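You operate a simulated robot arm through the tools that you are given. There is no shell and no other tool. Be economical: measure what you need, move in short steps, check, and stop when the job is done.

The job below is to be done with a simulated robot arm. You get a single attempt, and the scene is never put back.

## Task
Brush grease from the pot onto the leather pad.
Fine: lay the pot's lid on the table top before the jars; put the brush back and the lid on the pot again. A coat counts when it lies all over at full strength: go over it till it gets no stronger.

Only the result counts: the job must be done as asked and must still hold three seconds after the hand-in. Knocking over, shifting, dropping, spilling or breaking anything else fails it. A push-on lid holds only when it is set on centred and level and pressed home; a screw cap is set on level and turned clockwise until tight.

## Robot
A 7-joint arm with a two-finger parallel gripper, fixed in place. Base frame: the origin is at the foot of the arm, x ahead of it, y to its left, z up. Readings come in cm, rad, newtons and seconds.
Its first joint turns from -2.897 to 2.897 rad. Payload 4.4 kg.
The TCP is the grasp point between the finger pads, 2.3 cm short of the fingertips. In the tool frame z runs along the fingers and y along their closing line. Largest opening 9.4 cm; finger width 3.8, thickness 1; the body of the gripper, 5.4 by 9.6 cm, starts 3.9 cm behind the TCP.
Orientation is that of the tool frame in the base frame, as a unit quaternion [x, y, z, w]. With the fingers straight down and closing along the base's y, the tool's x points along the base's -x, its y along +y and its z along -z.

## Interface
- The arm moves only by the tool jog_arm. Its argument "moves" is a list of rows, each an object of numbers (a shift or turn left out is 0, a gripper value left out holds the last): "wx", "wy", "wz": the turn, a rotation vector about the tool's x, y, z in units of 5 degrees (1.0 is 5 degrees); "x", "y", "z": the shift along the tool's x, y, z in units of 20 mm (1.0 is 20 mm); "gripper": the gripper command, from -1 (fully open) to 1 (shut), values between in proportion. In form: [{"wx": .., "wy": .., "wz": .., "x": .., "y": .., "z": .., "gripper": ..}, ...]. A call has 1 to 20 rows; each row shifts and turns the commanded pose from where the row before left it, along the tool's axes as they then stand. A call with a number of a shift or a turn outside -1 to 1 is refused whole. A row lasts 0.2 s, in which the tool goes at most 5 cm and 0.15 rad; a call with a longer step from one row to the next is refused whole, and so is a gripper value outside its range. Where a pose cannot be reached the arm comes as near as it can. A force on the tool above 40 N (or 10 N above the force at the start of the call, whichever is more), or a blocked arm, ends the call early, and 0.2 s more pass. Each finger travels about 7.2 cm/s and halts on what it meets, pressing with about 34 N; the grip force reading is that of the motor and also rises with nothing between the fingers. The clock runs only during rows and for 0.2 s after the last one: add rows that do not move to give the fingers time. It gives the time, the measured TCP pose, the force on the tool (base axes), the opening and the grip force at its end, in the units of the frame above (readings bear some noise), with the torque about the TCP (base axes, N m) and any sound that the robot's microphone picked up.
- Cameras (640 x 400 px; columns grow to the right, rows downward): "scene" is fixed at [22.52, -64.36, 158.48]; the picture's right is [0.83, -0.56, 0.00], its down [-0.32, -0.46, -0.83] and it looks along [0.46, 0.68, -0.56] (base axes); focal length 320 px, centre (320, 200). "wrist" rides on the gripper at [8.6, 1.6, -7.4] in the tool frame; the picture's right is [-0.18, 0.98, 0.00], its down [-0.58, -0.11, -0.81] and it looks along [-0.79, -0.15, 0.59] (tool axes); focal length 243 px, centre (320, 200). There is no depth. A picture from a camera that has moved, and an enlarged one, comes with that camera's place and axes in the base frame and with its lens. The place of the scene camera against the robot may be out by one fixed shift of up to 1.2 cm in any direction.
- grab_frame(camera): a new picture of that camera. No time passes.
- close_up(camera, box): a new picture of the part [left, top, right, bottom] of that camera's present view, enlarged. No time passes.
- sign_off(): hands the job in; it is judged then, once.

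Work in short steps. Places have to be worked out from the pictures, the camera data and where the tool is seen: move nearer, look again, correct. Check each grasp and each placing, and mend what went wrong. You have 120 turns and 64 pictures in all, those below and enlarged ones among them. Open the gripper and draw the arm clear of the work before you hand the job in, unless the task says otherwise; then end with one line.

The tools are called after ">>>" as name(argument=value, ...) on one line, values as JSON. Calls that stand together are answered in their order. jog_arm: Moves the arm, as the interface text tells. Its arguments: {"type":"object","properties":{"moves":{"type":"array","items":{"type":"object","properties":{"wx":{"type":"number"},"wy":{"type":"number"},"wz":{"type":"number"},"x":{"type":"number"},"y":{"type":"number"},"z":{"type":"number"},"gripper":{"type":"number"}}}}},"required":["moves"]} The other tools are called the same way: grab_frame (camera) takes a picture; close_up (camera, box) takes an enlarged picture of a part of a camera's view; sign_off () hands the job in.

At the start:

```text
time_s: 0.0
eef_pos: [58.82, 14.57, 125.38]
tool_rot: [0.0, 1.0, 0.0, 0.0]
force: [0.2, 0.2, 0.3]
moment: [-0.02, 0.0, 0.01]
width: 9.41
grip_force: 0.0
```

scene: 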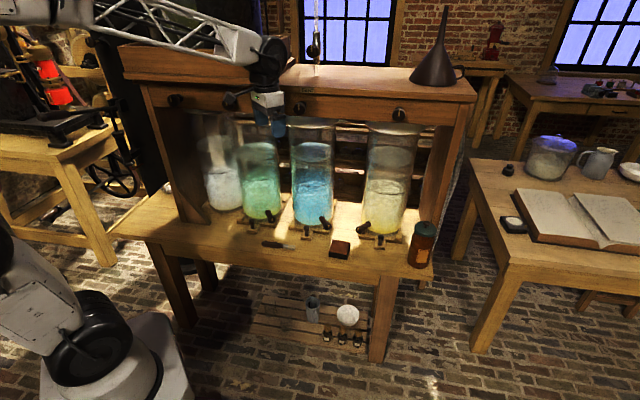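
wrist: 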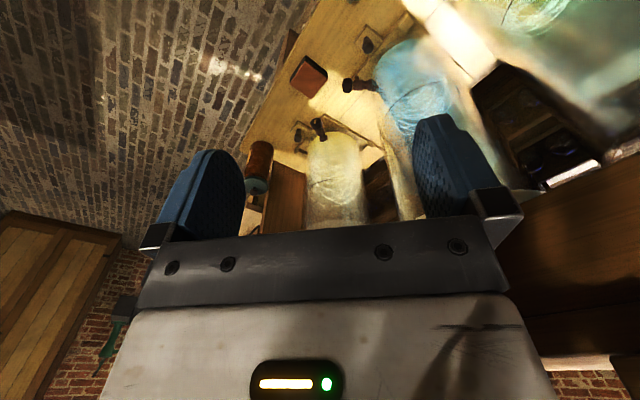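

The scene shows a bench with jars, a dark pad, a brush-like thing and a brown pot with a teal lid at the bench's right end. I take close-ups to identify them.

>>> close_up(camera="scene", box=[320, 200, 448, 280])

>>> close_up(camera="scene", box=[230, 200, 358, 280])

```text
5.00 times, centred on (384, 240) of scene
camera zoom: at [22.52, -64.36, 158.48], right [0.83, -0.56, 0.0], down [-0.32, -0.46, -0.83], along [0.46, 0.68, -0.56], focal length 1600 px, centre (0, 0)
```

zoom: 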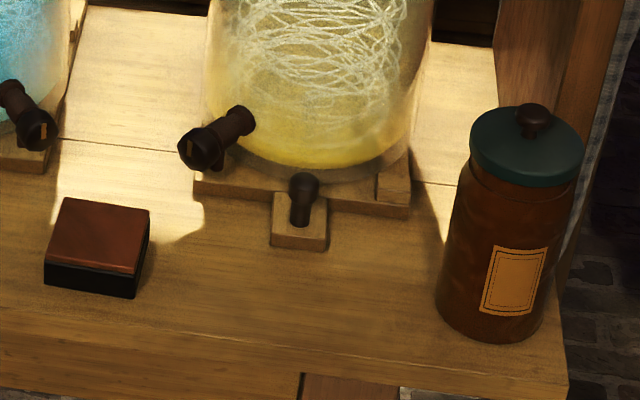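

```text
5.00 times, centred on (294, 240) of scene
camera zoom: at [22.52, -64.36, 158.48], right [0.83, -0.56, 0.0], down [-0.32, -0.46, -0.83], along [0.46, 0.68, -0.56], focal length 1600 px, centre (450, 0)
```

zoom: 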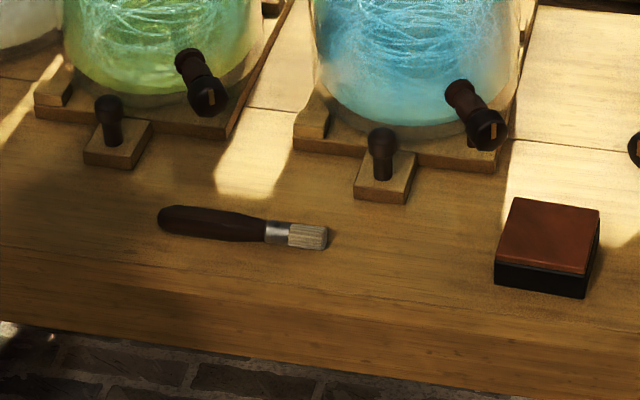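

Triangulating both views gives the pad top near (79.7, 8, 73) and the pot near (102, -12). The table front edge runs along a=(.743,-.668). I yaw the tool 42° to line up with the table, then move to look at the pot.

>>> jog_arm(moves=[{"wz": 0.934}, {"wz": 0.934}, {"wz": 0.934}, {"wz": 0.934}, {"wz": 0.934}, {"wz": 0.934}, {"wz": 0.934}, {"wz": 0.934}, {"wz": 0.934}])

>>> jog_arm(moves=[{"x": -0.88, "y": 0.26, "z": 0.9}, {"x": -0.88, "y": 0.26, "z": 0.9}, {"x": -0.88, "y": 0.26, "z": 0.9}, {"x": -0.88, "y": 0.26, "z": 0.9}, {"x": -0.88, "y": 0.26, "z": 0.9}, {"x": -0.88, "y": 0.26, "z": 0.9}, {"x": -0.88, "y": 0.26, "z": 0.9}, {"x": -0.88, "y": 0.26, "z": 0.9}, {"x": -0.88, "y": 0.26, "z": 0.9}, {"x": -0.88, "y": 0.26, "z": 0.9}, {"x": -0.88, "y": 0.26, "z": 0.9}, {"x": -0.88, "y": 0.26, "z": 0.9}])

>>> grab_frame(camera="wrist")

```text
time_s: 2.0
eef_pos: [58.78, 14.52, 125.38]
tool_rot: [0.359, 0.933, -0.001, 0.0]
force: [-0.7, 0.1, 1.1]
moment: [-0.01, 0.01, 0.03]
width: 9.38
grip_force: 0.1
```

```text
time_s: 4.6
eef_pos: [78.71, 5.19, 103.89]
tool_rot: [0.358, 0.934, -0.001, 0.0]
force: [-0.6, 0.0, 0.4]
moment: [-0.01, 0.01, 0.02]
width: 9.39
grip_force: 0.1
```

```text
59 pictures are left
camera wrist: at [73.37, 12.12, 111.25], right [0.79, 0.61, 0.0], down [0.36, -0.47, 0.81], along [0.49, -0.64, -0.59], focal length 243 px, centre (320, 200)
```

wrist: 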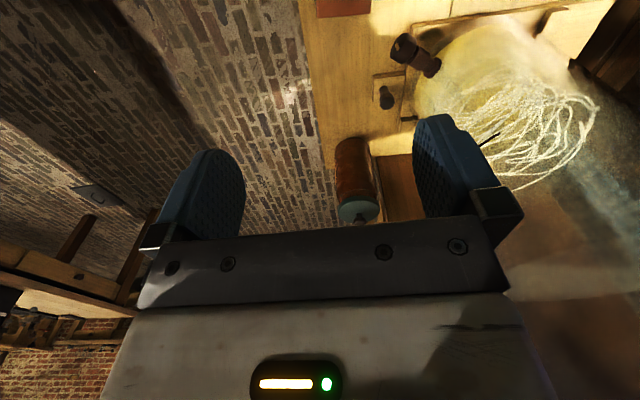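

The lid sits at about (102, -13, 86). I move closer along the table for a steeper view of the pot.

>>> jog_arm(moves=[{"x": -0.9}, {"x": -0.9}, {"x": -0.9}, {"x": -0.9}, {"x": -0.9}, {"x": -0.9}, {"x": -0.9}, {"x": -0.9}, {"x": -0.9}, {"x": -0.9}])

>>> grab_frame(camera="wrist")

```text
time_s: 6.8
eef_pos: [92.2, -7.11, 103.82]
tool_rot: [0.358, 0.934, -0.001, -0.001]
force: [-0.5, -1.2, 0.5]
moment: [0.02, -0.03, 0.01]
width: 9.38
grip_force: 0.0
```

```text
58 pictures are left
camera wrist: at [86.7, -0.16, 111.2], right [0.79, 0.61, 0.0], down [0.36, -0.47, 0.81], along [0.49, -0.64, -0.59], focal length 243 px, centre (320, 200)
```

wrist: 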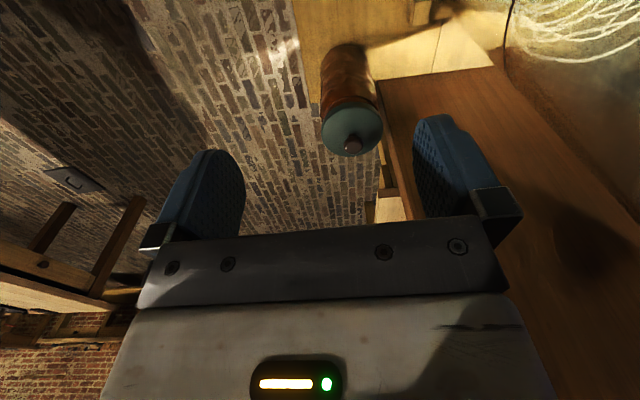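

>>> close_up(camera="wrist", box=[288, 30, 416, 170])

```text
2.86 times, centred on (352, 100) of wrist
camera zoom: at [86.7, -0.16, 111.2], right [0.79, 0.61, 0.0], down [0.36, -0.47, 0.81], along [0.49, -0.64, -0.59], focal length 693 px, centre (229, 486)
```

zoom: 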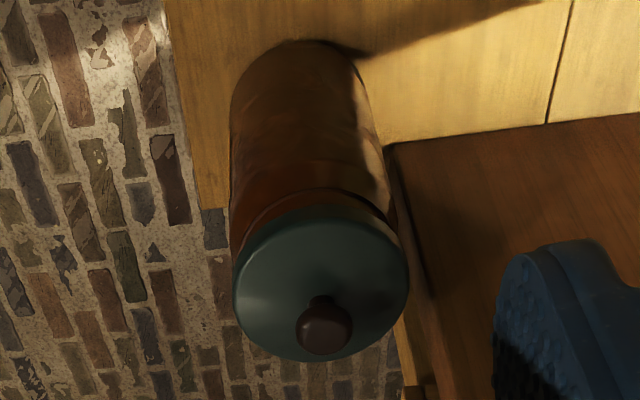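

The knob-topped lid is clear: centre about (101.5, -12.8), top near z 86. I test whether the arm reaches vertically above it, staying high.

>>> jog_arm(moves=[{"x": -0.77, "y": 0.14, "z": 0.3}, {"x": -0.77, "y": 0.14, "z": 0.3}, {"x": -0.77, "y": 0.14, "z": 0.3}, {"x": -0.77, "y": 0.14, "z": 0.3}, {"x": -0.77, "y": 0.14, "z": 0.3}, {"x": -0.77, "y": 0.14, "z": 0.3}, {"x": -0.77, "y": 0.14, "z": 0.3}])

>>> grab_frame(camera="wrist")

>>> close_up(camera="scene", box=[360, 140, 488, 280])

```text
time_s: 8.4
eef_pos: [101.45, -12.79, 99.77]
tool_rot: [0.359, 0.933, -0.001, 0.0]
force: [0.2, 0.7, -0.5]
moment: [0.02, -0.02, -0.03]
width: 9.4
grip_force: 0.0
```

```text
56 pictures are left
camera wrist: at [96.03, -5.78, 106.98], right [0.8, 0.61, 0.0], down [0.36, -0.47, 0.81], along [0.49, -0.64, -0.59], focal length 243 px, centre (320, 200)
```

wrist: 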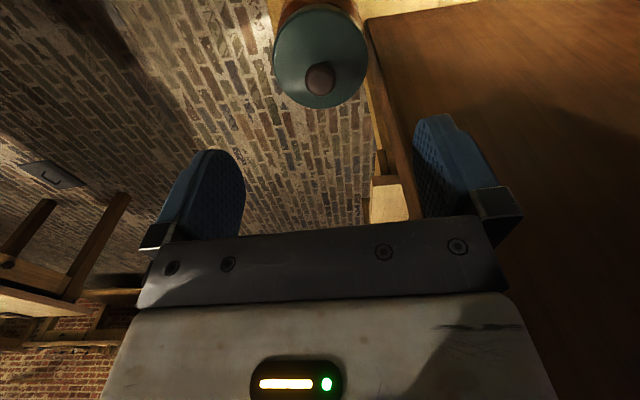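

```text
2.86 times, centred on (424, 210) of scene
camera zoom: at [22.52, -64.36, 158.48], right [0.83, -0.56, 0.0], down [-0.32, -0.46, -0.83], along [0.46, 0.68, -0.56], focal length 914 px, centre (23, 171)
```

zoom: 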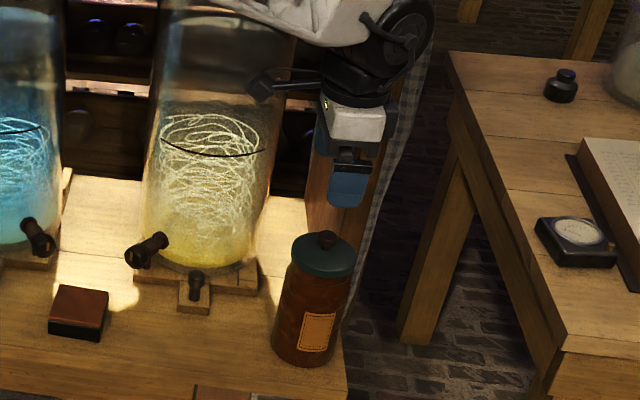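

The arm reaches. By two-view triangulation in the tool frame, the lid is directly below the TCP, with its top at z≈86.8 and the knob about 2–3 cm high. I narrow the fingers and descend to z≈90.

>>> jog_arm(moves=[{"gripper": -0.1}, {"gripper": -0.1}, {"z": 0.6}, {"z": 0.6}, {"z": 0.6}, {"z": 0.6}, {"z": 0.6}, {"z": 0.6}, {"z": 0.5}, {"z": 0.3}, {"z": 0.2}, {"z": 0.2}])

>>> grab_frame(camera="wrist")

>>> close_up(camera="scene", box=[392, 180, 456, 280])

```text
time_s: 11.0
eef_pos: [101.33, -12.83, 89.79]
tool_rot: [0.357, 0.934, 0.0, 0.0]
force: [-0.5, -0.6, -0.1]
moment: [0.01, 0.01, -0.03]
width: 5.15
grip_force: 0.0
```

```text
54 pictures are left
camera wrist: at [95.94, -5.84, 97.28], right [0.79, 0.61, 0.0], down [0.36, -0.47, 0.81], along [0.49, -0.64, -0.59], focal length 243 px, centre (320, 200)
```

wrist: 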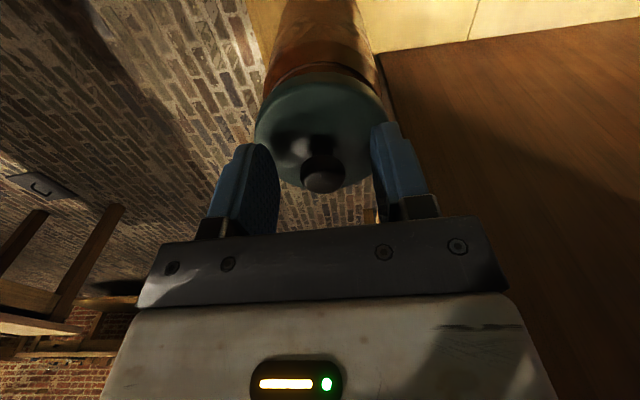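

```text
4.00 times, centred on (424, 230) of scene
camera zoom: at [22.52, -64.36, 158.48], right [0.83, -0.56, 0.0], down [-0.32, -0.46, -0.83], along [0.46, 0.68, -0.56], focal length 1280 px, centre (-96, 80)
```

zoom: 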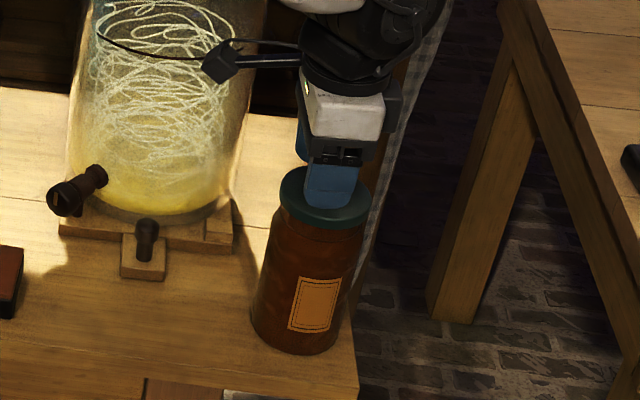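

The knob sits between the fingertips, centred. I close on it.

>>> jog_arm(moves=[{"gripper": 1}, {"gripper": 1}, {"gripper": 1}, {"gripper": 1}])

>>> jog_arm(moves=[{"z": -0.05}, {"z": -0.05}, {"z": -0.1}, {"z": -0.1}, {"z": -0.2}])

>>> grab_frame(camera="wrist")

```text
time_s: 12.0
eef_pos: [101.23, -12.99, 89.84]
tool_rot: [0.358, 0.934, 0.0, 0.0]
force: [-0.8, 0.9, 0.2]
moment: [0.01, 0.01, -0.03]
width: 2.35
grip_force: 34.4
```

```text
time_s: 13.2
eef_pos: [101.43, -12.81, 91.01]
tool_rot: [0.359, 0.933, 0.0, 0.0]
force: [0.3, -0.4, -0.2]
moment: [-0.01, 0.0, -0.01]
width: 2.32
grip_force: 34.1
```

```text
52 pictures are left
camera wrist: at [96.04, -5.77, 98.37], right [0.79, 0.61, 0.0], down [0.36, -0.47, 0.81], along [0.49, -0.64, -0.59], focal length 243 px, centre (320, 200)
```

wrist: 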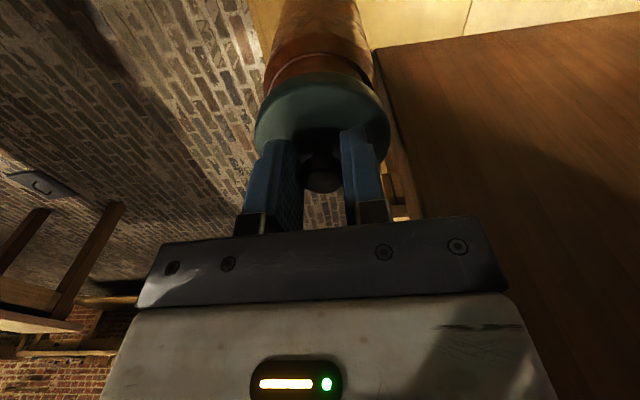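

The lid seems to follow the gripper with no resistance. I raise further and check the pot stayed put.

>>> jog_arm(moves=[{"z": -0.4}, {"z": -0.5}, {"z": -0.5}, {"z": -0.5}, {"z": -0.5}])

>>> close_up(camera="scene", box=[376, 180, 472, 280])

>>> grab_frame(camera="wrist")

```text
time_s: 14.4
eef_pos: [101.39, -12.67, 95.74]
tool_rot: [0.358, 0.934, 0.001, 0.0]
force: [-0.1, 0.0, -0.3]
moment: [0.0, 0.03, 0.04]
width: 2.31
grip_force: 34.0
```

```text
4.00 times, centred on (424, 230) of scene
camera zoom: at [22.52, -64.36, 158.48], right [0.83, -0.56, 0.0], down [-0.32, -0.46, -0.83], along [0.46, 0.68, -0.56], focal length 1280 px, centre (-96, 80)
```

zoom: 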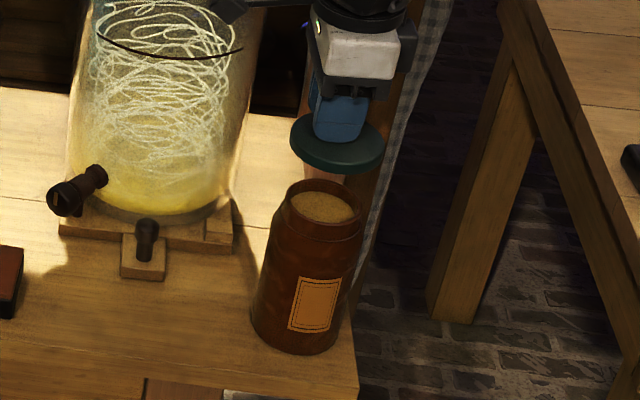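

```text
50 pictures are left
camera wrist: at [95.98, -5.68, 103.18], right [0.79, 0.61, 0.0], down [0.36, -0.47, 0.81], along [0.49, -0.64, -0.59], focal length 243 px, centre (320, 200)
```

wrist: 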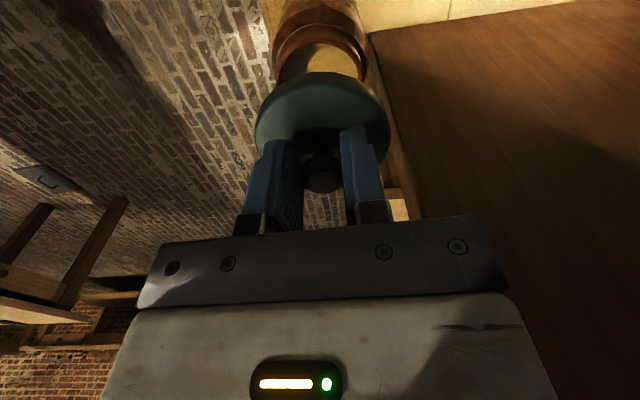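

The lid is off, the pot hasn't moved, and the grease is close to the rim. I carry the lid back along the table to between the pad and pot, then partway down.

>>> jog_arm(moves=[{"x": 0.9, "z": -0.2}, {"x": 1}, {"x": 1}, {"x": 1}, {"x": 1}, {"x": 1}, {"x": 1}, {"x": 1, "y": -0.1}, {"z": 0.8}, {"z": 0.8}, {"z": 0.8}, {"z": 0.8}, {"z": 0.8}, {"z": 0.8}, {"z": 0.8}, {"z": 0.8}])

>>> grab_frame(camera="wrist")

>>> close_up(camera="scene", box=[320, 190, 448, 280])

```text
time_s: 17.8
eef_pos: [89.47, -2.4, 83.36]
tool_rot: [0.358, 0.934, 0.001, 0.0]
force: [0.1, 0.9, -1.7]
moment: [0.02, 0.02, -0.01]
width: 2.35
grip_force: 33.8
```

```text
49 pictures are left
camera wrist: at [84.02, 4.59, 90.72], right [0.79, 0.61, 0.0], down [0.36, -0.47, 0.81], along [0.49, -0.64, -0.59], focal length 243 px, centre (320, 200)
```

wrist: 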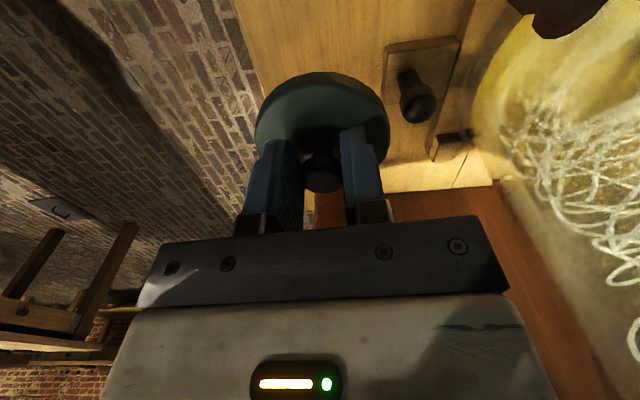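

```text
4.44 times, centred on (384, 235) of scene
camera zoom: at [22.52, -64.36, 158.48], right [0.83, -0.56, 0.0], down [-0.32, -0.46, -0.83], along [0.46, 0.68, -0.56], focal length 1422 px, centre (36, 44)
```

zoom: 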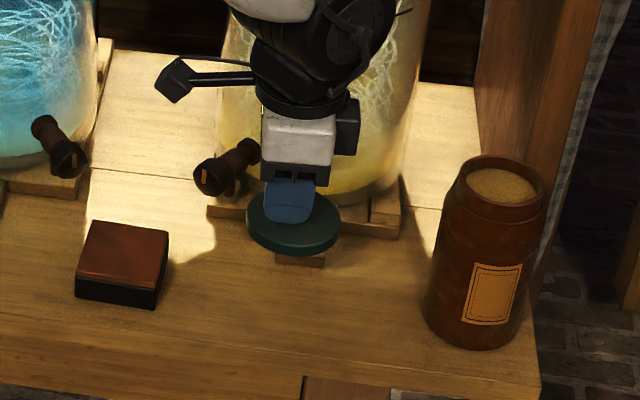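

The lid is centred between the table edge and the peg block (about ±5 cm clearance for a 3.7 cm radius). I lower it in small steps until contact.

>>> jog_arm(moves=[{"z": 0.8}, {"z": 0.7}, {"z": 0.6}, {"z": 0.5}, {"z": 0.3}, {"z": 0.2}, {"z": 0.1}, {"z": 0.1}, {"z": 0.1}, {"z": 0.1}, {"z": 0.1}, {"z": 0.1}])

```text
time_s: 20.4
eef_pos: [89.61, -2.42, 76.03]
tool_rot: [0.358, 0.934, 0.001, 0.0]
force: [-0.8, 0.5, -0.7]
moment: [0.03, -0.03, -0.02]
width: 2.34
grip_force: 34.1
```

No contact at 76.0; I continue down slowly.

>>> jog_arm(moves=[{"z": 0.1}, {"z": 0.1}, {"z": 0.1}, {"z": 0.1}, {"z": 0.1}, {"z": 0.1}, {"z": 0.1}, {"z": 0.1}, {"z": 0.1}, {"z": 0.1}, {"z": 0.1}, {"z": 0.1}])

```text
time_s: 21.9
eef_pos: [89.71, -2.37, 75.03]
tool_rot: [0.358, 0.934, 0.001, 0.002]
force: [0.4, -0.2, 4.5]
moment: [-0.06, -0.21, -0.03]
width: 2.3
grip_force: 34.3
stopped in row 7: the force on the tool passed its limit at 43 N (the readings are from after the stop); the commanded pose is now the measured one
```

Contact at TCP z≈75.0, so the lid rests on the table. I release and rise.

>>> jog_arm(moves=[{"gripper": 0.2}, {"gripper": 0.0}, {"gripper": -0.1}, {"z": -0.3}, {"z": -0.6}, {"z": -0.9}, {"z": -1}, {"z": -1}])

>>> grab_frame(camera="wrist")

```text
time_s: 23.8
eef_pos: [89.59, -2.26, 82.62]
tool_rot: [0.358, 0.934, 0.0, 0.002]
force: [0.2, 0.7, 0.6]
moment: [-0.02, -0.01, -0.02]
width: 5.19
grip_force: 0.0
```

```text
47 pictures are left
camera wrist: at [84.21, 4.65, 89.96], right [0.79, 0.61, 0.0], down [0.36, -0.47, 0.81], along [0.49, -0.64, -0.59], focal length 243 px, centre (320, 200)
```

wrist: 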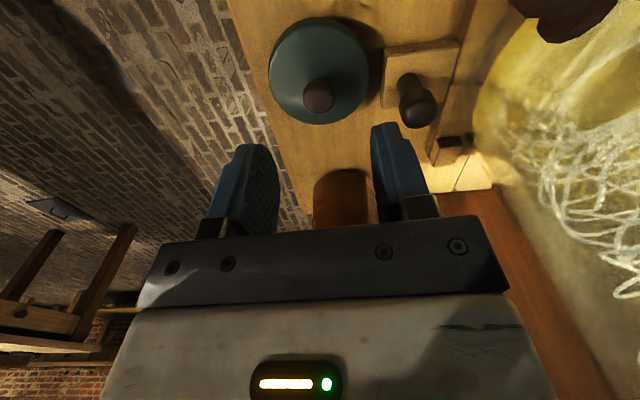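

The lid lies flat on the table. Next I rise and travel back along the table to look at the brush.

>>> jog_arm(moves=[{"x": 0.5, "z": -0.8}, {"x": 1, "z": -0.8}, {"x": 1, "z": -0.8}, {"x": 1, "z": -0.4}, {"x": 1}, {"x": 1}, {"x": 1}, {"x": 1}, {"x": 1}, {"x": 1}, {"x": 1}, {"x": 1}, {"x": 1}, {"x": 1}, {"x": 1}, {"x": 1}, {"x": 1}, {"x": 1}, {"x": 1}, {"x": 1}])

>>> grab_frame(camera="wrist")

```text
time_s: 27.9
eef_pos: [60.58, 23.72, 88.08]
tool_rot: [0.358, 0.934, 0.001, 0.003]
force: [-0.6, 0.9, 0.7]
moment: [0.0, -0.01, 0.01]
width: 5.17
grip_force: 0.2
```

```text
46 pictures are left
camera wrist: at [55.2, 30.77, 95.34], right [0.79, 0.61, 0.0], down [0.36, -0.47, 0.81], along [0.49, -0.64, -0.59], focal length 243 px, centre (320, 200)
```

wrist: 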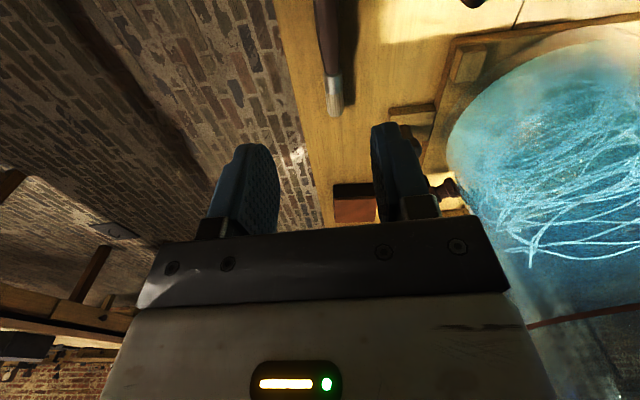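

The brush tip is about 8 cm ahead of the TCP. I back off 8 cm to see the whole brush.

>>> jog_arm(moves=[{"x": 1}, {"x": 1}, {"x": 1}, {"x": 1}])

>>> close_up(camera="wrist", box=[220, 0, 440, 160])

```text
time_s: 28.9
eef_pos: [54.69, 29.1, 87.87]
tool_rot: [0.358, 0.934, 0.0, 0.002]
force: [-0.5, 0.8, -0.9]
moment: [0.01, 0.02, 0.0]
width: 5.15
grip_force: 0.1
```

```text
2.50 times, centred on (330, 80) of wrist
camera zoom: at [49.24, 36.19, 95.3], right [0.79, 0.61, 0.0], down [0.36, -0.47, 0.81], along [0.49, -0.64, -0.59], focal length 606 px, centre (295, 500)
```

zoom: 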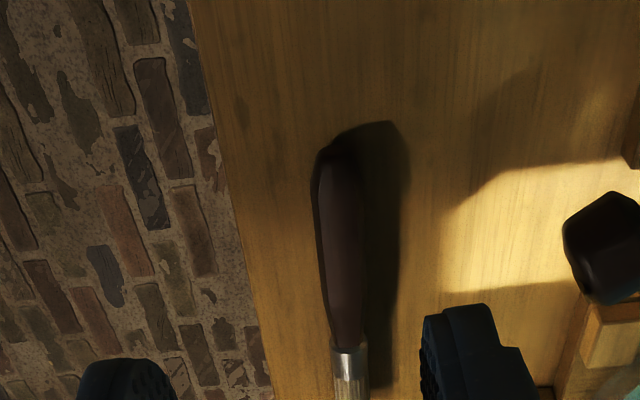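

The brush lies with its handle end about 2.7 cm ahead, turned about 4.6° from the tool axis. I align the yaw, move above the handle, tilt 15° and come down partway to check.

>>> jog_arm(moves=[{"wz": 0.92}, {"x": -0.89, "y": 0.16}, {"x": -0.89, "y": 0.16}, {"x": -0.89, "y": 0.16}, {"x": -0.89, "y": 0.16}, {"wy": -1}, {"wy": -1}, {"wy": -1}, {"x": 0.259, "z": 0.966}, {"x": 0.259, "z": 0.966}, {"x": 0.259, "z": 0.966}, {"x": 0.259, "z": 0.966}])

>>> grab_frame(camera="wrist")

>>> close_up(camera="scene", box=[230, 170, 358, 270])

```text
time_s: 31.6
eef_pos: [60.58, 24.73, 80.24]
tool_rot: [0.393, 0.91, -0.051, 0.123]
force: [0.3, -0.5, -1.3]
moment: [-0.04, 0.02, 0.04]
width: 5.19
grip_force: 0.1
```

```text
44 pictures are left
camera wrist: at [54.7, 33.35, 85.1], right [0.84, 0.55, 0.05], down [0.16, -0.33, 0.93], along [0.52, -0.77, -0.36], focal length 243 px, centre (320, 200)
```

wrist: 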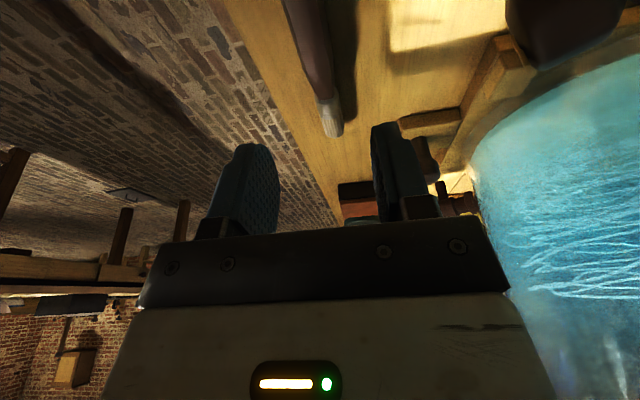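

```text
4.00 times, centred on (294, 220) of scene
camera zoom: at [22.52, -64.36, 158.48], right [0.83, -0.56, 0.0], down [-0.32, -0.46, -0.83], along [0.46, 0.68, -0.56], focal length 1280 px, centre (424, 120)
```

zoom: 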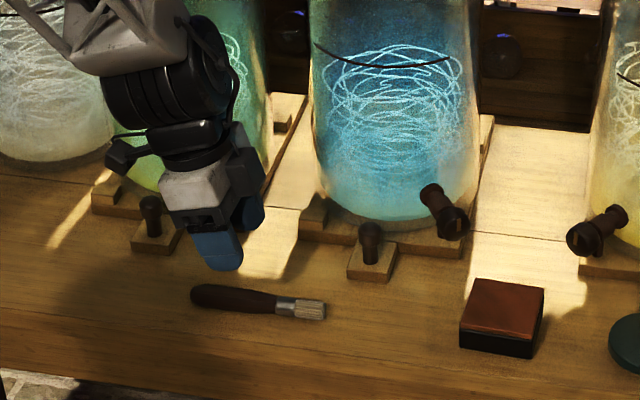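

The brush axis passes right under the TCP (within ~0.2 cm). I descend, slowly at the end, to find the table height.

>>> jog_arm(moves=[{"x": 0.207, "z": 0.773}, {"x": 0.207, "z": 0.773}, {"x": 0.181, "z": 0.676}, {"x": 0.078, "z": 0.29}, {"x": 0.052, "z": 0.193}, {"x": 0.026, "z": 0.097}, {"x": 0.026, "z": 0.097}, {"x": 0.026, "z": 0.097}, {"x": 0.026, "z": 0.097}])

>>> close_up(camera="scene", box=[250, 200, 330, 260])

```text
time_s: 33.5
eef_pos: [60.6, 24.85, 73.6]
tool_rot: [0.392, 0.91, -0.05, 0.122]
force: [0.0, 0.5, -1.1]
moment: [-0.02, -0.03, -0.01]
width: 5.16
grip_force: 0.0
```

```text
6.67 times, centred on (290, 230) of scene
camera zoom: at [22.52, -64.36, 158.48], right [0.83, -0.56, 0.0], down [-0.32, -0.46, -0.83], along [0.46, 0.68, -0.56], focal length 2133 px, centre (520, 0)
```

zoom: 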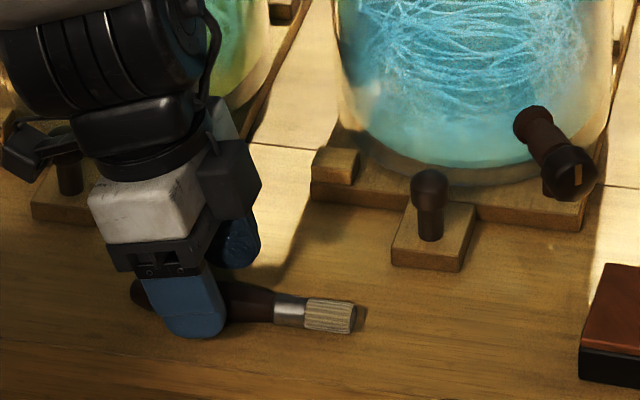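

The fingers straddle the handle. I go down the last bit in 1 mm steps.

>>> jog_arm(moves=[{"x": 0.013, "z": 0.048}, {"x": 0.013, "z": 0.048}, {"x": 0.013, "z": 0.048}, {"x": 0.013, "z": 0.048}, {"x": 0.013, "z": 0.048}, {"x": 0.013, "z": 0.048}, {"x": 0.013, "z": 0.048}, {"x": 0.013, "z": 0.048}])

```text
time_s: 35.4
eef_pos: [60.46, 24.9, 72.75]
tool_rot: [0.393, 0.91, -0.052, 0.122]
force: [0.5, -0.4, 0.5]
moment: [-0.02, 0.03, 0.02]
width: 5.19
grip_force: 0.1
```

>>> jog_arm(moves=[{"x": 0.013, "z": 0.048}, {"x": 0.013, "z": 0.048}, {"x": 0.013, "z": 0.048}, {"x": 0.013, "z": 0.048}, {"x": 0.013, "z": 0.048}])

>>> close_up(camera="scene", box=[260, 225, 310, 255])

```text
time_s: 36.2
eef_pos: [60.69, 24.95, 72.63]
tool_rot: [0.394, 0.91, -0.05, 0.122]
force: [-8.1, 1.6, 10.2]
moment: [-0.1, 0.55, -0.17]
width: 5.39
grip_force: 2.9
stopped in row 4: the force on the tool passed its limit at 46 N (the readings are from after the stop); the commanded pose is now the measured one
```

```text
12.80 times, centred on (285, 240) of scene
camera zoom: at [22.52, -64.36, 158.48], right [0.83, -0.56, 0.0], down [-0.32, -0.46, -0.83], along [0.46, 0.68, -0.56], focal length 4096 px, centre (768, -312)
```

zoom: 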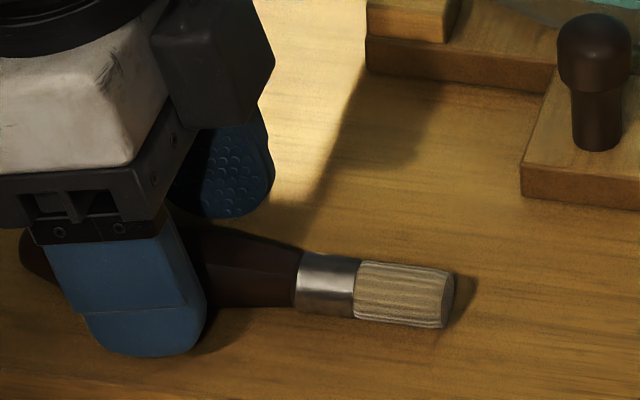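

Table contact found (table z≈69.9). I raise 2 mm and close on the handle.

>>> jog_arm(moves=[{"x": -0.02, "z": -0.09}, {"gripper": 0.2}, {"gripper": 0.5}, {"gripper": 1}, {"gripper": 1}, {"gripper": 1}])

>>> close_up(camera="scene", box=[250, 210, 330, 260])

```text
time_s: 37.6
eef_pos: [60.66, 24.99, 72.99]
tool_rot: [0.392, 0.91, -0.049, 0.123]
force: [0.6, -0.5, -0.3]
moment: [0.01, -0.04, -0.02]
width: 1.88
grip_force: 34.0
```

```text
8.00 times, centred on (290, 235) of scene
camera zoom: at [22.52, -64.36, 158.48], right [0.83, -0.56, 0.0], down [-0.32, -0.46, -0.83], along [0.46, 0.68, -0.56], focal length 2560 px, centre (560, -80)
```

zoom: 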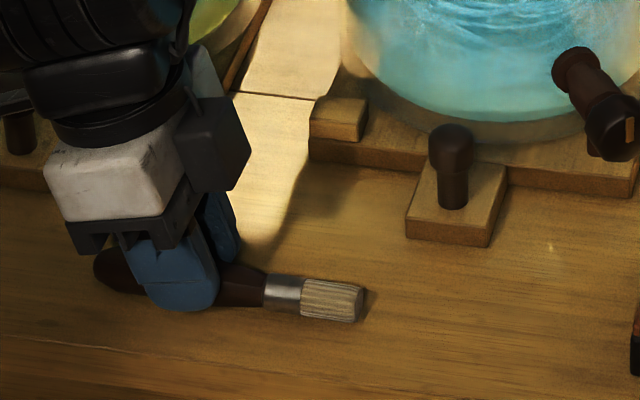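

The handle is gripped (1.88 cm). I lift, draw back from the jars, and set the tool upright, then check the grip.

>>> jog_arm(moves=[{"x": -0.05, "z": -0.19}, {"x": -0.13, "z": -0.48}, {"x": -0.25, "z": -0.96}, {"x": -0.25, "z": -0.96}, {"x": -0.25, "z": -0.96}, {"x": -0.25, "z": -0.96}, {"x": -0.25, "z": -0.96}, {"x": -0.25, "z": -0.96}, {"x": -0.25, "z": -0.96}, {"y": -0.8, "x": -0.25, "z": -0.96}, {"y": -0.8, "x": -0.25, "z": -0.96}, {"y": -0.8}, {"y": -0.8}, {"y": -0.8, "wy": 1}, {"wy": 1}, {"wy": 1}])

>>> grab_frame(camera="wrist")

```text
time_s: 41.0
eef_pos: [54.57, 19.51, 91.87]
tool_rot: [0.395, 0.919, 0.002, 0.002]
force: [-0.5, 0.3, -0.2]
moment: [0.0, 0.02, 0.01]
width: 1.88
grip_force: 34.1
```

```text
39 pictures are left
camera wrist: at [49.77, 26.98, 99.3], right [0.84, 0.54, 0.01], down [0.32, -0.5, 0.81], along [0.44, -0.68, -0.59], focal length 243 px, centre (320, 200)
```

wrist: 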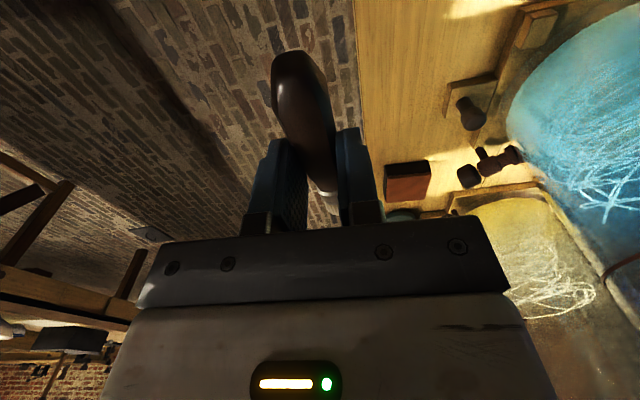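

The grip is good and the brush is where I computed it. Next I yaw about 93° clockwise so the fingers can later point toward the pot from the front.

>>> jog_arm(moves=[{"wz": 1}, {"wz": 1}, {"wz": 1}, {"wz": 1}, {"wz": 1}, {"wz": 1}, {"wz": 1}, {"wz": 1}, {"wz": 1}, {"wz": 1}, {"wz": 1}, {"wz": 1}, {"wz": 1}, {"wz": 1}, {"wz": 1}, {"wz": 1}, {"wz": 1}, {"wz": 1}, {"wz": 0.6}])

```text
time_s: 45.0
eef_pos: [54.69, 19.59, 91.99]
tool_rot: [0.939, 0.344, 0.003, 0.0]
force: [0.4, -0.2, -0.5]
moment: [0.02, 0.0, -0.03]
width: 1.9
grip_force: 34.1
```

Yaw is 140°. I tilt the tool 50° so the bristles point steeply down, rise, and start toward the pot.

>>> jog_arm(moves=[{"wy": 1}, {"wy": 1}, {"wy": 1}, {"wy": 1}, {"wy": 1}, {"wy": 1}, {"wy": 1}, {"wy": 1}, {"wy": 1}, {"wy": 1}, {"x": 0.67, "z": -0.56}, {"x": 0.67, "z": -0.56}, {"x": 0.67, "z": -0.56}, {"x": 0.67, "z": -0.56}])

>>> grab_frame(camera="scene")

```text
time_s: 48.0
eef_pos: [54.72, 19.68, 99.05]
tool_rot: [0.85, 0.313, 0.399, -0.145]
force: [-0.4, 0.4, 0.0]
moment: [0.01, -0.03, -0.01]
width: 1.88
grip_force: 34.4
```

```text
38 pictures are left
```

scene: 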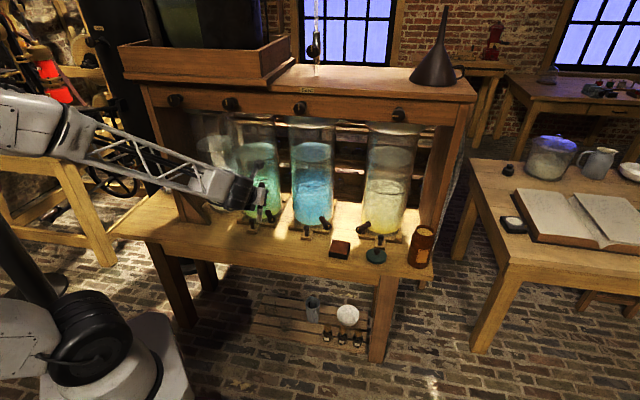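

Configuration is fine. I travel toward the pot at this height.

>>> jog_arm(moves=[{"x": 0.189, "y": 0.975, "z": 0.226}, {"x": 0.189, "y": 0.975, "z": 0.226}, {"x": 0.189, "y": 0.975, "z": 0.226}, {"x": 0.189, "y": 0.975, "z": 0.226}, {"x": 0.189, "y": 0.975, "z": 0.226}, {"x": 0.189, "y": 0.975, "z": 0.226}, {"x": 0.189, "y": 0.975, "z": 0.226}, {"x": 0.189, "y": 0.975, "z": 0.226}, {"x": 0.189, "y": 0.975, "z": 0.226}, {"x": 0.189, "y": 0.975, "z": 0.226}, {"x": 0.189, "y": 0.975, "z": 0.226}, {"x": 0.189, "y": 0.975, "z": 0.226}, {"x": 0.189, "y": 0.975, "z": 0.226}, {"x": 0.189, "y": 0.975, "z": 0.226}, {"x": 0.189, "y": 0.975, "z": 0.226}, {"x": 0.189, "y": 0.975, "z": 0.226}, {"x": 0.189, "y": 0.975, "z": 0.226}, {"x": 0.189, "y": 0.975, "z": 0.226}, {"x": 0.189, "y": 0.975, "z": 0.226}, {"x": 0.189, "y": 0.975, "z": 0.226}])

>>> jog_arm(moves=[{"x": 0.189, "y": 0.975, "z": 0.226}, {"x": 0.189, "y": 0.975, "z": 0.226}, {"x": 0.189, "y": 0.975, "z": 0.226}, {"x": 0.189, "y": 0.975, "z": 0.226}, {"x": 0.189, "y": 0.975, "z": 0.226}, {"x": 0.189, "y": 0.975, "z": 0.226}, {"x": 0.189, "y": 0.975, "z": 0.226}, {"x": 0.189, "y": 0.975, "z": 0.226}])

>>> grab_frame(camera="wrist")

>>> close_up(camera="scene", box=[360, 180, 472, 280])

```text
time_s: 52.2
eef_pos: [88.77, -2.42, 99.35]
tool_rot: [0.849, 0.313, 0.399, -0.146]
force: [0.0, 0.5, -0.1]
moment: [0.0, 0.02, 0.02]
width: 1.91
grip_force: 33.9
```

```text
time_s: 54.0
eef_pos: [102.55, -11.39, 99.3]
tool_rot: [0.849, 0.313, 0.4, -0.146]
force: [0.1, -0.5, 0.1]
moment: [0.02, 0.03, -0.02]
width: 1.91
grip_force: 34.0
```

```text
37 pictures are left
camera wrist: at [103.37, -12.72, 110.65], right [0.55, -0.83, -0.14], down [-0.83, -0.56, 0.07], along [-0.13, 0.08, -0.99], focal length 243 px, centre (320, 200)
```

wrist: 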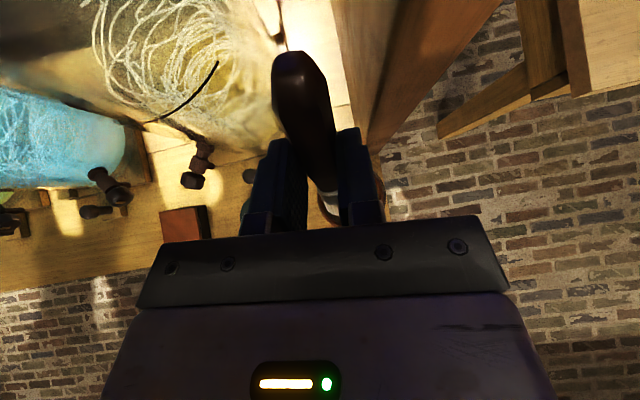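

```text
4.00 times, centred on (416, 230) of scene
camera zoom: at [22.52, -64.36, 158.48], right [0.83, -0.56, 0.0], down [-0.32, -0.46, -0.83], along [0.46, 0.68, -0.56], focal length 1280 px, centre (-64, 80)
```

zoom: 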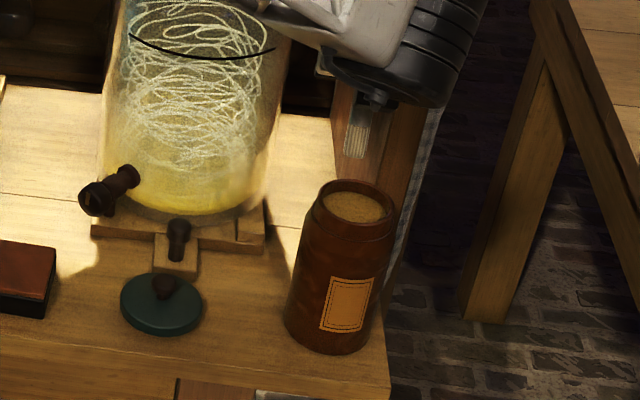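

The bristles hang right over the pot mouth in the scene view. I descend vertically until the tip is at about rim level.

>>> jog_arm(moves=[{"x": -0.38, "z": 0.32}, {"x": -0.38, "z": 0.32}, {"x": -0.38, "z": 0.32}, {"x": -0.38, "z": 0.32}, {"x": -0.19, "z": 0.16}])

>>> close_up(camera="scene", box=[392, 200, 456, 250])

```text
time_s: 55.2
eef_pos: [102.41, -11.3, 94.87]
tool_rot: [0.849, 0.313, 0.399, -0.145]
force: [0.2, -0.6, 0.4]
moment: [-0.01, -0.01, -0.03]
width: 1.88
grip_force: 34.0
```

```text
8.00 times, centred on (424, 225) of scene
camera zoom: at [22.52, -64.36, 158.48], right [0.83, -0.56, 0.0], down [-0.32, -0.46, -0.83], along [0.46, 0.68, -0.56], focal length 2560 px, centre (-512, 0)
```

zoom: 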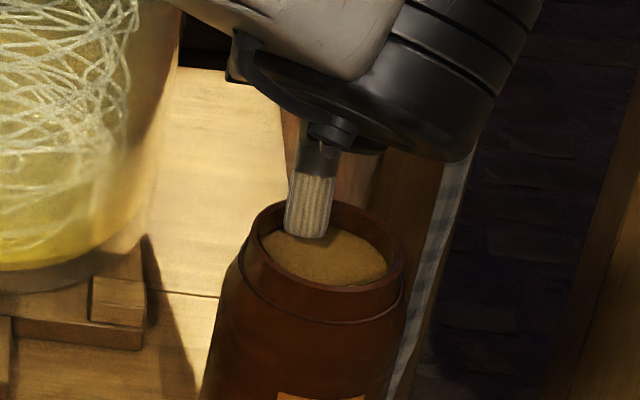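

The tip is slightly left of the mouth centre, so I shift 0.7 cm and dip slowly into the grease.

>>> jog_arm(moves=[{"x": 0.06, "y": 0.35, "z": 0.077}, {"x": -0.19, "z": 0.16}, {"x": -0.19, "z": 0.16}, {"x": -0.19, "z": 0.16}, {"x": -0.19, "z": 0.16}, {"x": -0.1, "z": 0.08}])

>>> close_up(camera="scene", box=[392, 200, 456, 250])

```text
time_s: 56.6
eef_pos: [103.26, -11.74, 93.02]
tool_rot: [0.849, 0.314, 0.401, -0.144]
force: [-0.8, 1.3, 25.8]
moment: [-0.08, 0.4, -0.01]
width: 1.9
grip_force: 33.8
```

```text
8.00 times, centred on (424, 225) of scene
camera zoom: at [22.52, -64.36, 158.48], right [0.83, -0.56, 0.0], down [-0.32, -0.46, -0.83], along [0.46, 0.68, -0.56], focal length 2560 px, centre (-512, 0)
```

zoom: 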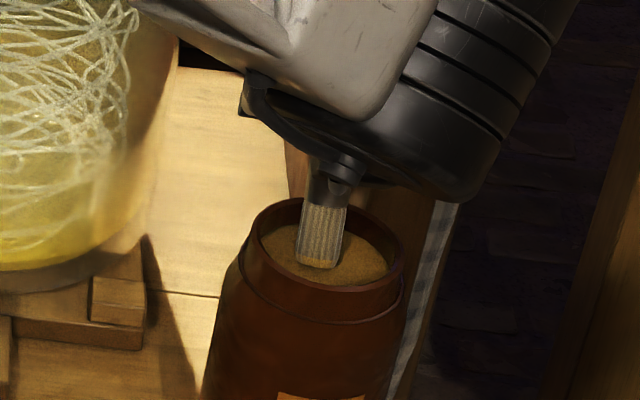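

The bristle tip touches the grease (26 N upward) and looks coloured. I ease back up and inspect the tip.

>>> jog_arm(moves=[{"x": 0.08, "z": -0.07}, {}, {"x": 0.19, "z": -0.16}, {"x": 0.38, "z": -0.32}, {"x": 0.38, "z": -0.32}, {"x": 0.38, "z": -0.32}, {"x": 0.38, "z": -0.32}])

>>> close_up(camera="scene", box=[392, 190, 456, 240])

```text
time_s: 58.2
eef_pos: [103.11, -11.68, 97.27]
tool_rot: [0.849, 0.313, 0.4, -0.145]
force: [-0.4, -1.0, -0.8]
moment: [-0.01, -0.04, 0.0]
width: 1.88
grip_force: 33.4
```

```text
8.00 times, centred on (424, 215) of scene
camera zoom: at [22.52, -64.36, 158.48], right [0.83, -0.56, 0.0], down [-0.32, -0.46, -0.83], along [0.46, 0.68, -0.56], focal length 2560 px, centre (-512, 80)
```

zoom: 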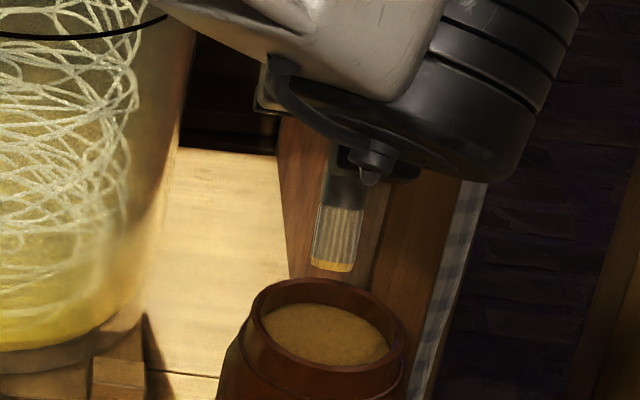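

The bristle tip is loaded with grease. I move back to a spot in front of the pad where the downward-looking wrist camera can see it.

>>> jog_arm(moves=[{"x": -0.299, "y": -0.954, "z": -0.356}, {"x": -0.299, "y": -0.954, "z": -0.356}, {"x": -0.299, "y": -0.954, "z": -0.356}, {"x": -0.299, "y": -0.954, "z": -0.356}, {"x": -0.299, "y": -0.954, "z": -0.356}, {"x": -0.299, "y": -0.954, "z": -0.356}, {"x": -0.299, "y": -0.954, "z": -0.356}, {"x": -0.299, "y": -0.954, "z": -0.356}, {"x": -0.299, "y": -0.954, "z": -0.356}, {"x": -0.299, "y": -0.954, "z": -0.356}, {"x": -0.299, "y": -0.954, "z": -0.356}, {"x": -0.299, "y": -0.954, "z": -0.356}, {"x": -0.299, "y": -0.954, "z": -0.356}, {"x": -0.299, "y": -0.954, "z": -0.356}, {"x": -0.299, "y": -0.954, "z": -0.356}, {"x": -0.299, "y": -0.954, "z": -0.356}])

>>> grab_frame(camera="wrist")

```text
time_s: 61.6
eef_pos: [71.84, 1.99, 97.15]
tool_rot: [0.85, 0.314, 0.398, -0.145]
force: [0.6, -0.3, -0.8]
moment: [-0.01, -0.02, 0.01]
width: 1.91
grip_force: 34.3
```

```text
32 pictures are left
camera wrist: at [72.69, 0.6, 108.39], right [0.55, -0.83, -0.14], down [-0.83, -0.56, 0.07], along [-0.13, 0.08, -0.99], focal length 243 px, centre (320, 200)
```

wrist: 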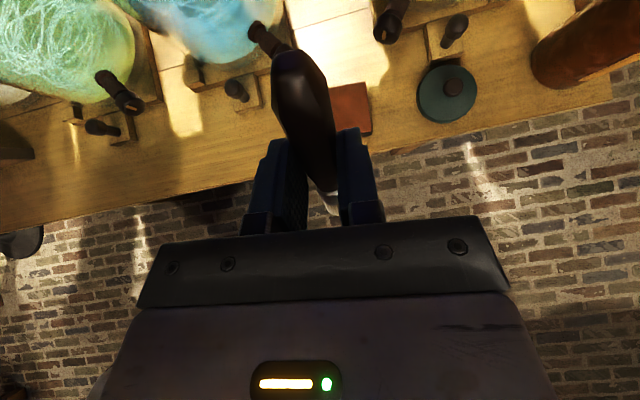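

The pad is about 7×7 cm, centred near (80.2, 7.5), and aligned within ~3° of my tool axes. I move the tip to about 3 cm above its centre and check in the scene view.

>>> jog_arm(moves=[{"x": -0.12, "y": 0.067, "z": 0.95}, {"x": -0.12, "y": 0.067, "z": 0.95}, {"x": -0.12, "y": 0.067, "z": 0.95}, {"x": -0.12, "y": 0.067, "z": 0.95}, {"x": -0.12, "y": 0.067, "z": 0.95}, {"x": -0.12, "y": 0.067, "z": 0.95}, {"x": -0.12, "y": 0.067, "z": 0.95}, {"x": -0.12, "y": 0.067, "z": 0.95}, {"x": -0.12, "y": 0.067, "z": 0.95}])

>>> close_up(camera="scene", box=[300, 210, 380, 270])

```text
time_s: 63.6
eef_pos: [81.82, 8.6, 84.64]
tool_rot: [0.849, 0.313, 0.4, -0.144]
force: [0.1, 0.5, -0.4]
moment: [0.0, -0.02, 0.04]
width: 1.88
grip_force: 33.7
```

```text
6.67 times, centred on (340, 240) of scene
camera zoom: at [22.52, -64.36, 158.48], right [0.83, -0.56, 0.0], down [-0.32, -0.46, -0.83], along [0.46, 0.68, -0.56], focal length 2133 px, centre (187, -67)
```

zoom: 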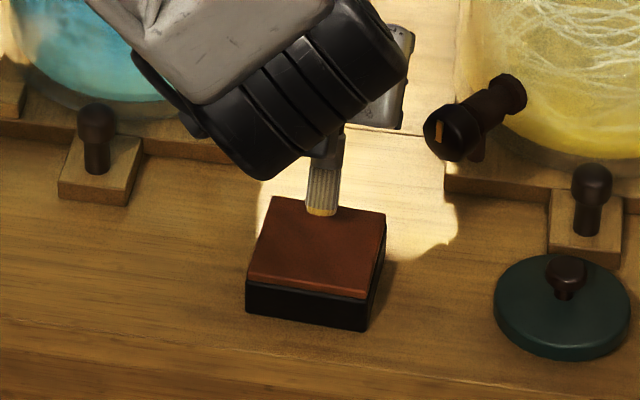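

The tip lines up laterally with the pad centre. I descend in small steps until light contact.

>>> jog_arm(moves=[{"x": -0.115, "z": 0.096}, {"x": -0.115, "z": 0.096}, {"x": -0.115, "z": 0.096}, {"x": -0.115, "z": 0.096}, {"x": -0.115, "z": 0.096}, {"x": -0.115, "z": 0.096}, {"x": -0.115, "z": 0.096}])

>>> jog_arm(moves=[{"x": -0.057, "z": 0.048}, {"x": -0.057, "z": 0.048}])

>>> close_up(camera="scene", box=[300, 210, 380, 270])

```text
time_s: 65.2
eef_pos: [81.88, 8.58, 82.39]
tool_rot: [0.85, 0.312, 0.399, -0.145]
force: [0.5, -0.9, -0.5]
moment: [0.01, -0.01, 0.01]
width: 1.91
grip_force: 33.6
```

```text
time_s: 65.8
eef_pos: [81.86, 8.62, 82.31]
tool_rot: [0.849, 0.313, 0.4, -0.144]
force: [-1.9, -0.6, 18.8]
moment: [-0.21, 0.38, -0.04]
width: 1.9
grip_force: 34.1
```

```text
6.67 times, centred on (340, 240) of scene
camera zoom: at [22.52, -64.36, 158.48], right [0.83, -0.56, 0.0], down [-0.32, -0.46, -0.83], along [0.46, 0.68, -0.56], focal length 2133 px, centre (187, -67)
```

zoom: 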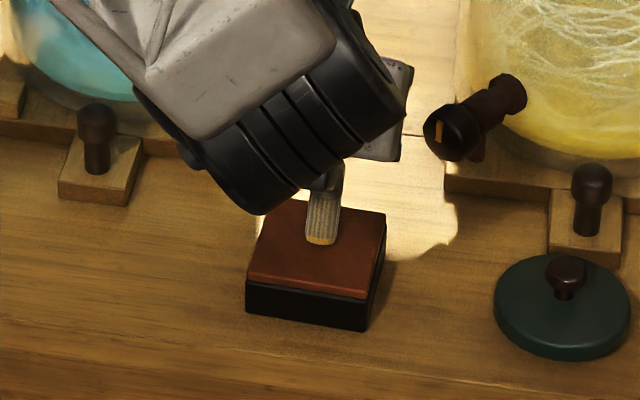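

Light contact at the pad centre (19 N). I ease off slightly, make one test stroke to the side and back, and check the force and the mark.

>>> jog_arm(moves=[{"x": 0.02, "z": -0.017}, {"y": 0.3}, {"y": 0.3}, {"y": 0.3}, {"y": 0.3}, {"y": 0.3}, {"y": -0.3}, {"y": -0.3}, {"y": -0.3}, {"y": -0.3}, {"y": -0.3}])

>>> close_up(camera="scene", box=[300, 210, 380, 270])

```text
time_s: 68.2
eef_pos: [81.82, 8.55, 82.27]
tool_rot: [0.849, 0.313, 0.4, -0.145]
force: [3.6, -6.3, 18.8]
moment: [-0.65, -0.19, 0.07]
width: 1.88
grip_force: 34.3
```

```text
6.67 times, centred on (340, 240) of scene
camera zoom: at [22.52, -64.36, 158.48], right [0.83, -0.56, 0.0], down [-0.32, -0.46, -0.83], along [0.46, 0.68, -0.56], focal length 2133 px, centre (187, -67)
```

zoom: 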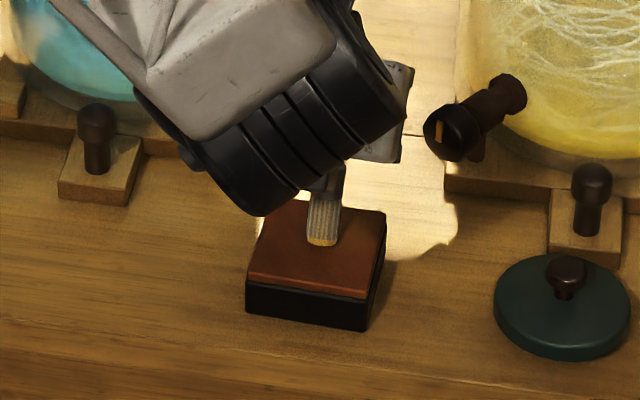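

The pad stays put. I ease off slightly and raster the front half of the pad.

>>> jog_arm(moves=[{"y": 0.5, "x": 0.019, "z": -0.016}, {"y": 0.5}, {"y": 0.5}, {"x": -0.257, "z": -0.306}, {"y": -0.75}, {"y": -0.75}, {"y": -0.75}, {"y": -0.75}, {"x": -0.257, "z": -0.306}, {"y": 0.75}, {"y": 0.75}, {"y": 0.75}, {"y": 0.75}, {"x": -0.257, "z": -0.306}, {"y": -0.75}, {"y": -0.75}, {"y": -0.75}, {"y": -0.75}])

>>> close_up(camera="scene", box=[300, 210, 380, 270])

```text
time_s: 72.0
eef_pos: [78.04, 9.43, 82.29]
tool_rot: [0.849, 0.313, 0.399, -0.145]
force: [0.3, -0.5, -0.8]
moment: [-0.01, -0.02, -0.03]
width: 1.9
grip_force: 34.3
```

```text
6.67 times, centred on (340, 240) of scene
camera zoom: at [22.52, -64.36, 158.48], right [0.83, -0.56, 0.0], down [-0.32, -0.46, -0.83], along [0.46, 0.68, -0.56], focal length 2133 px, centre (187, -67)
```

zoom: 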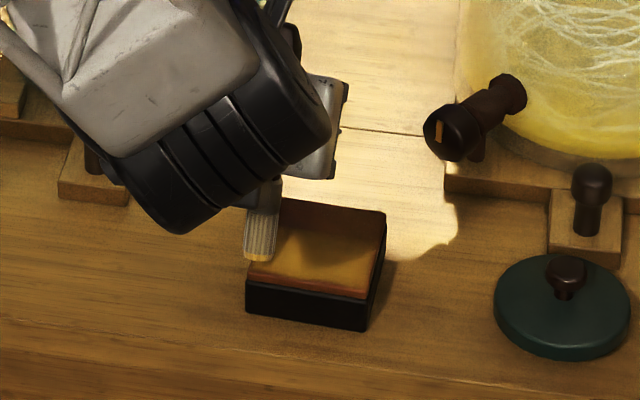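

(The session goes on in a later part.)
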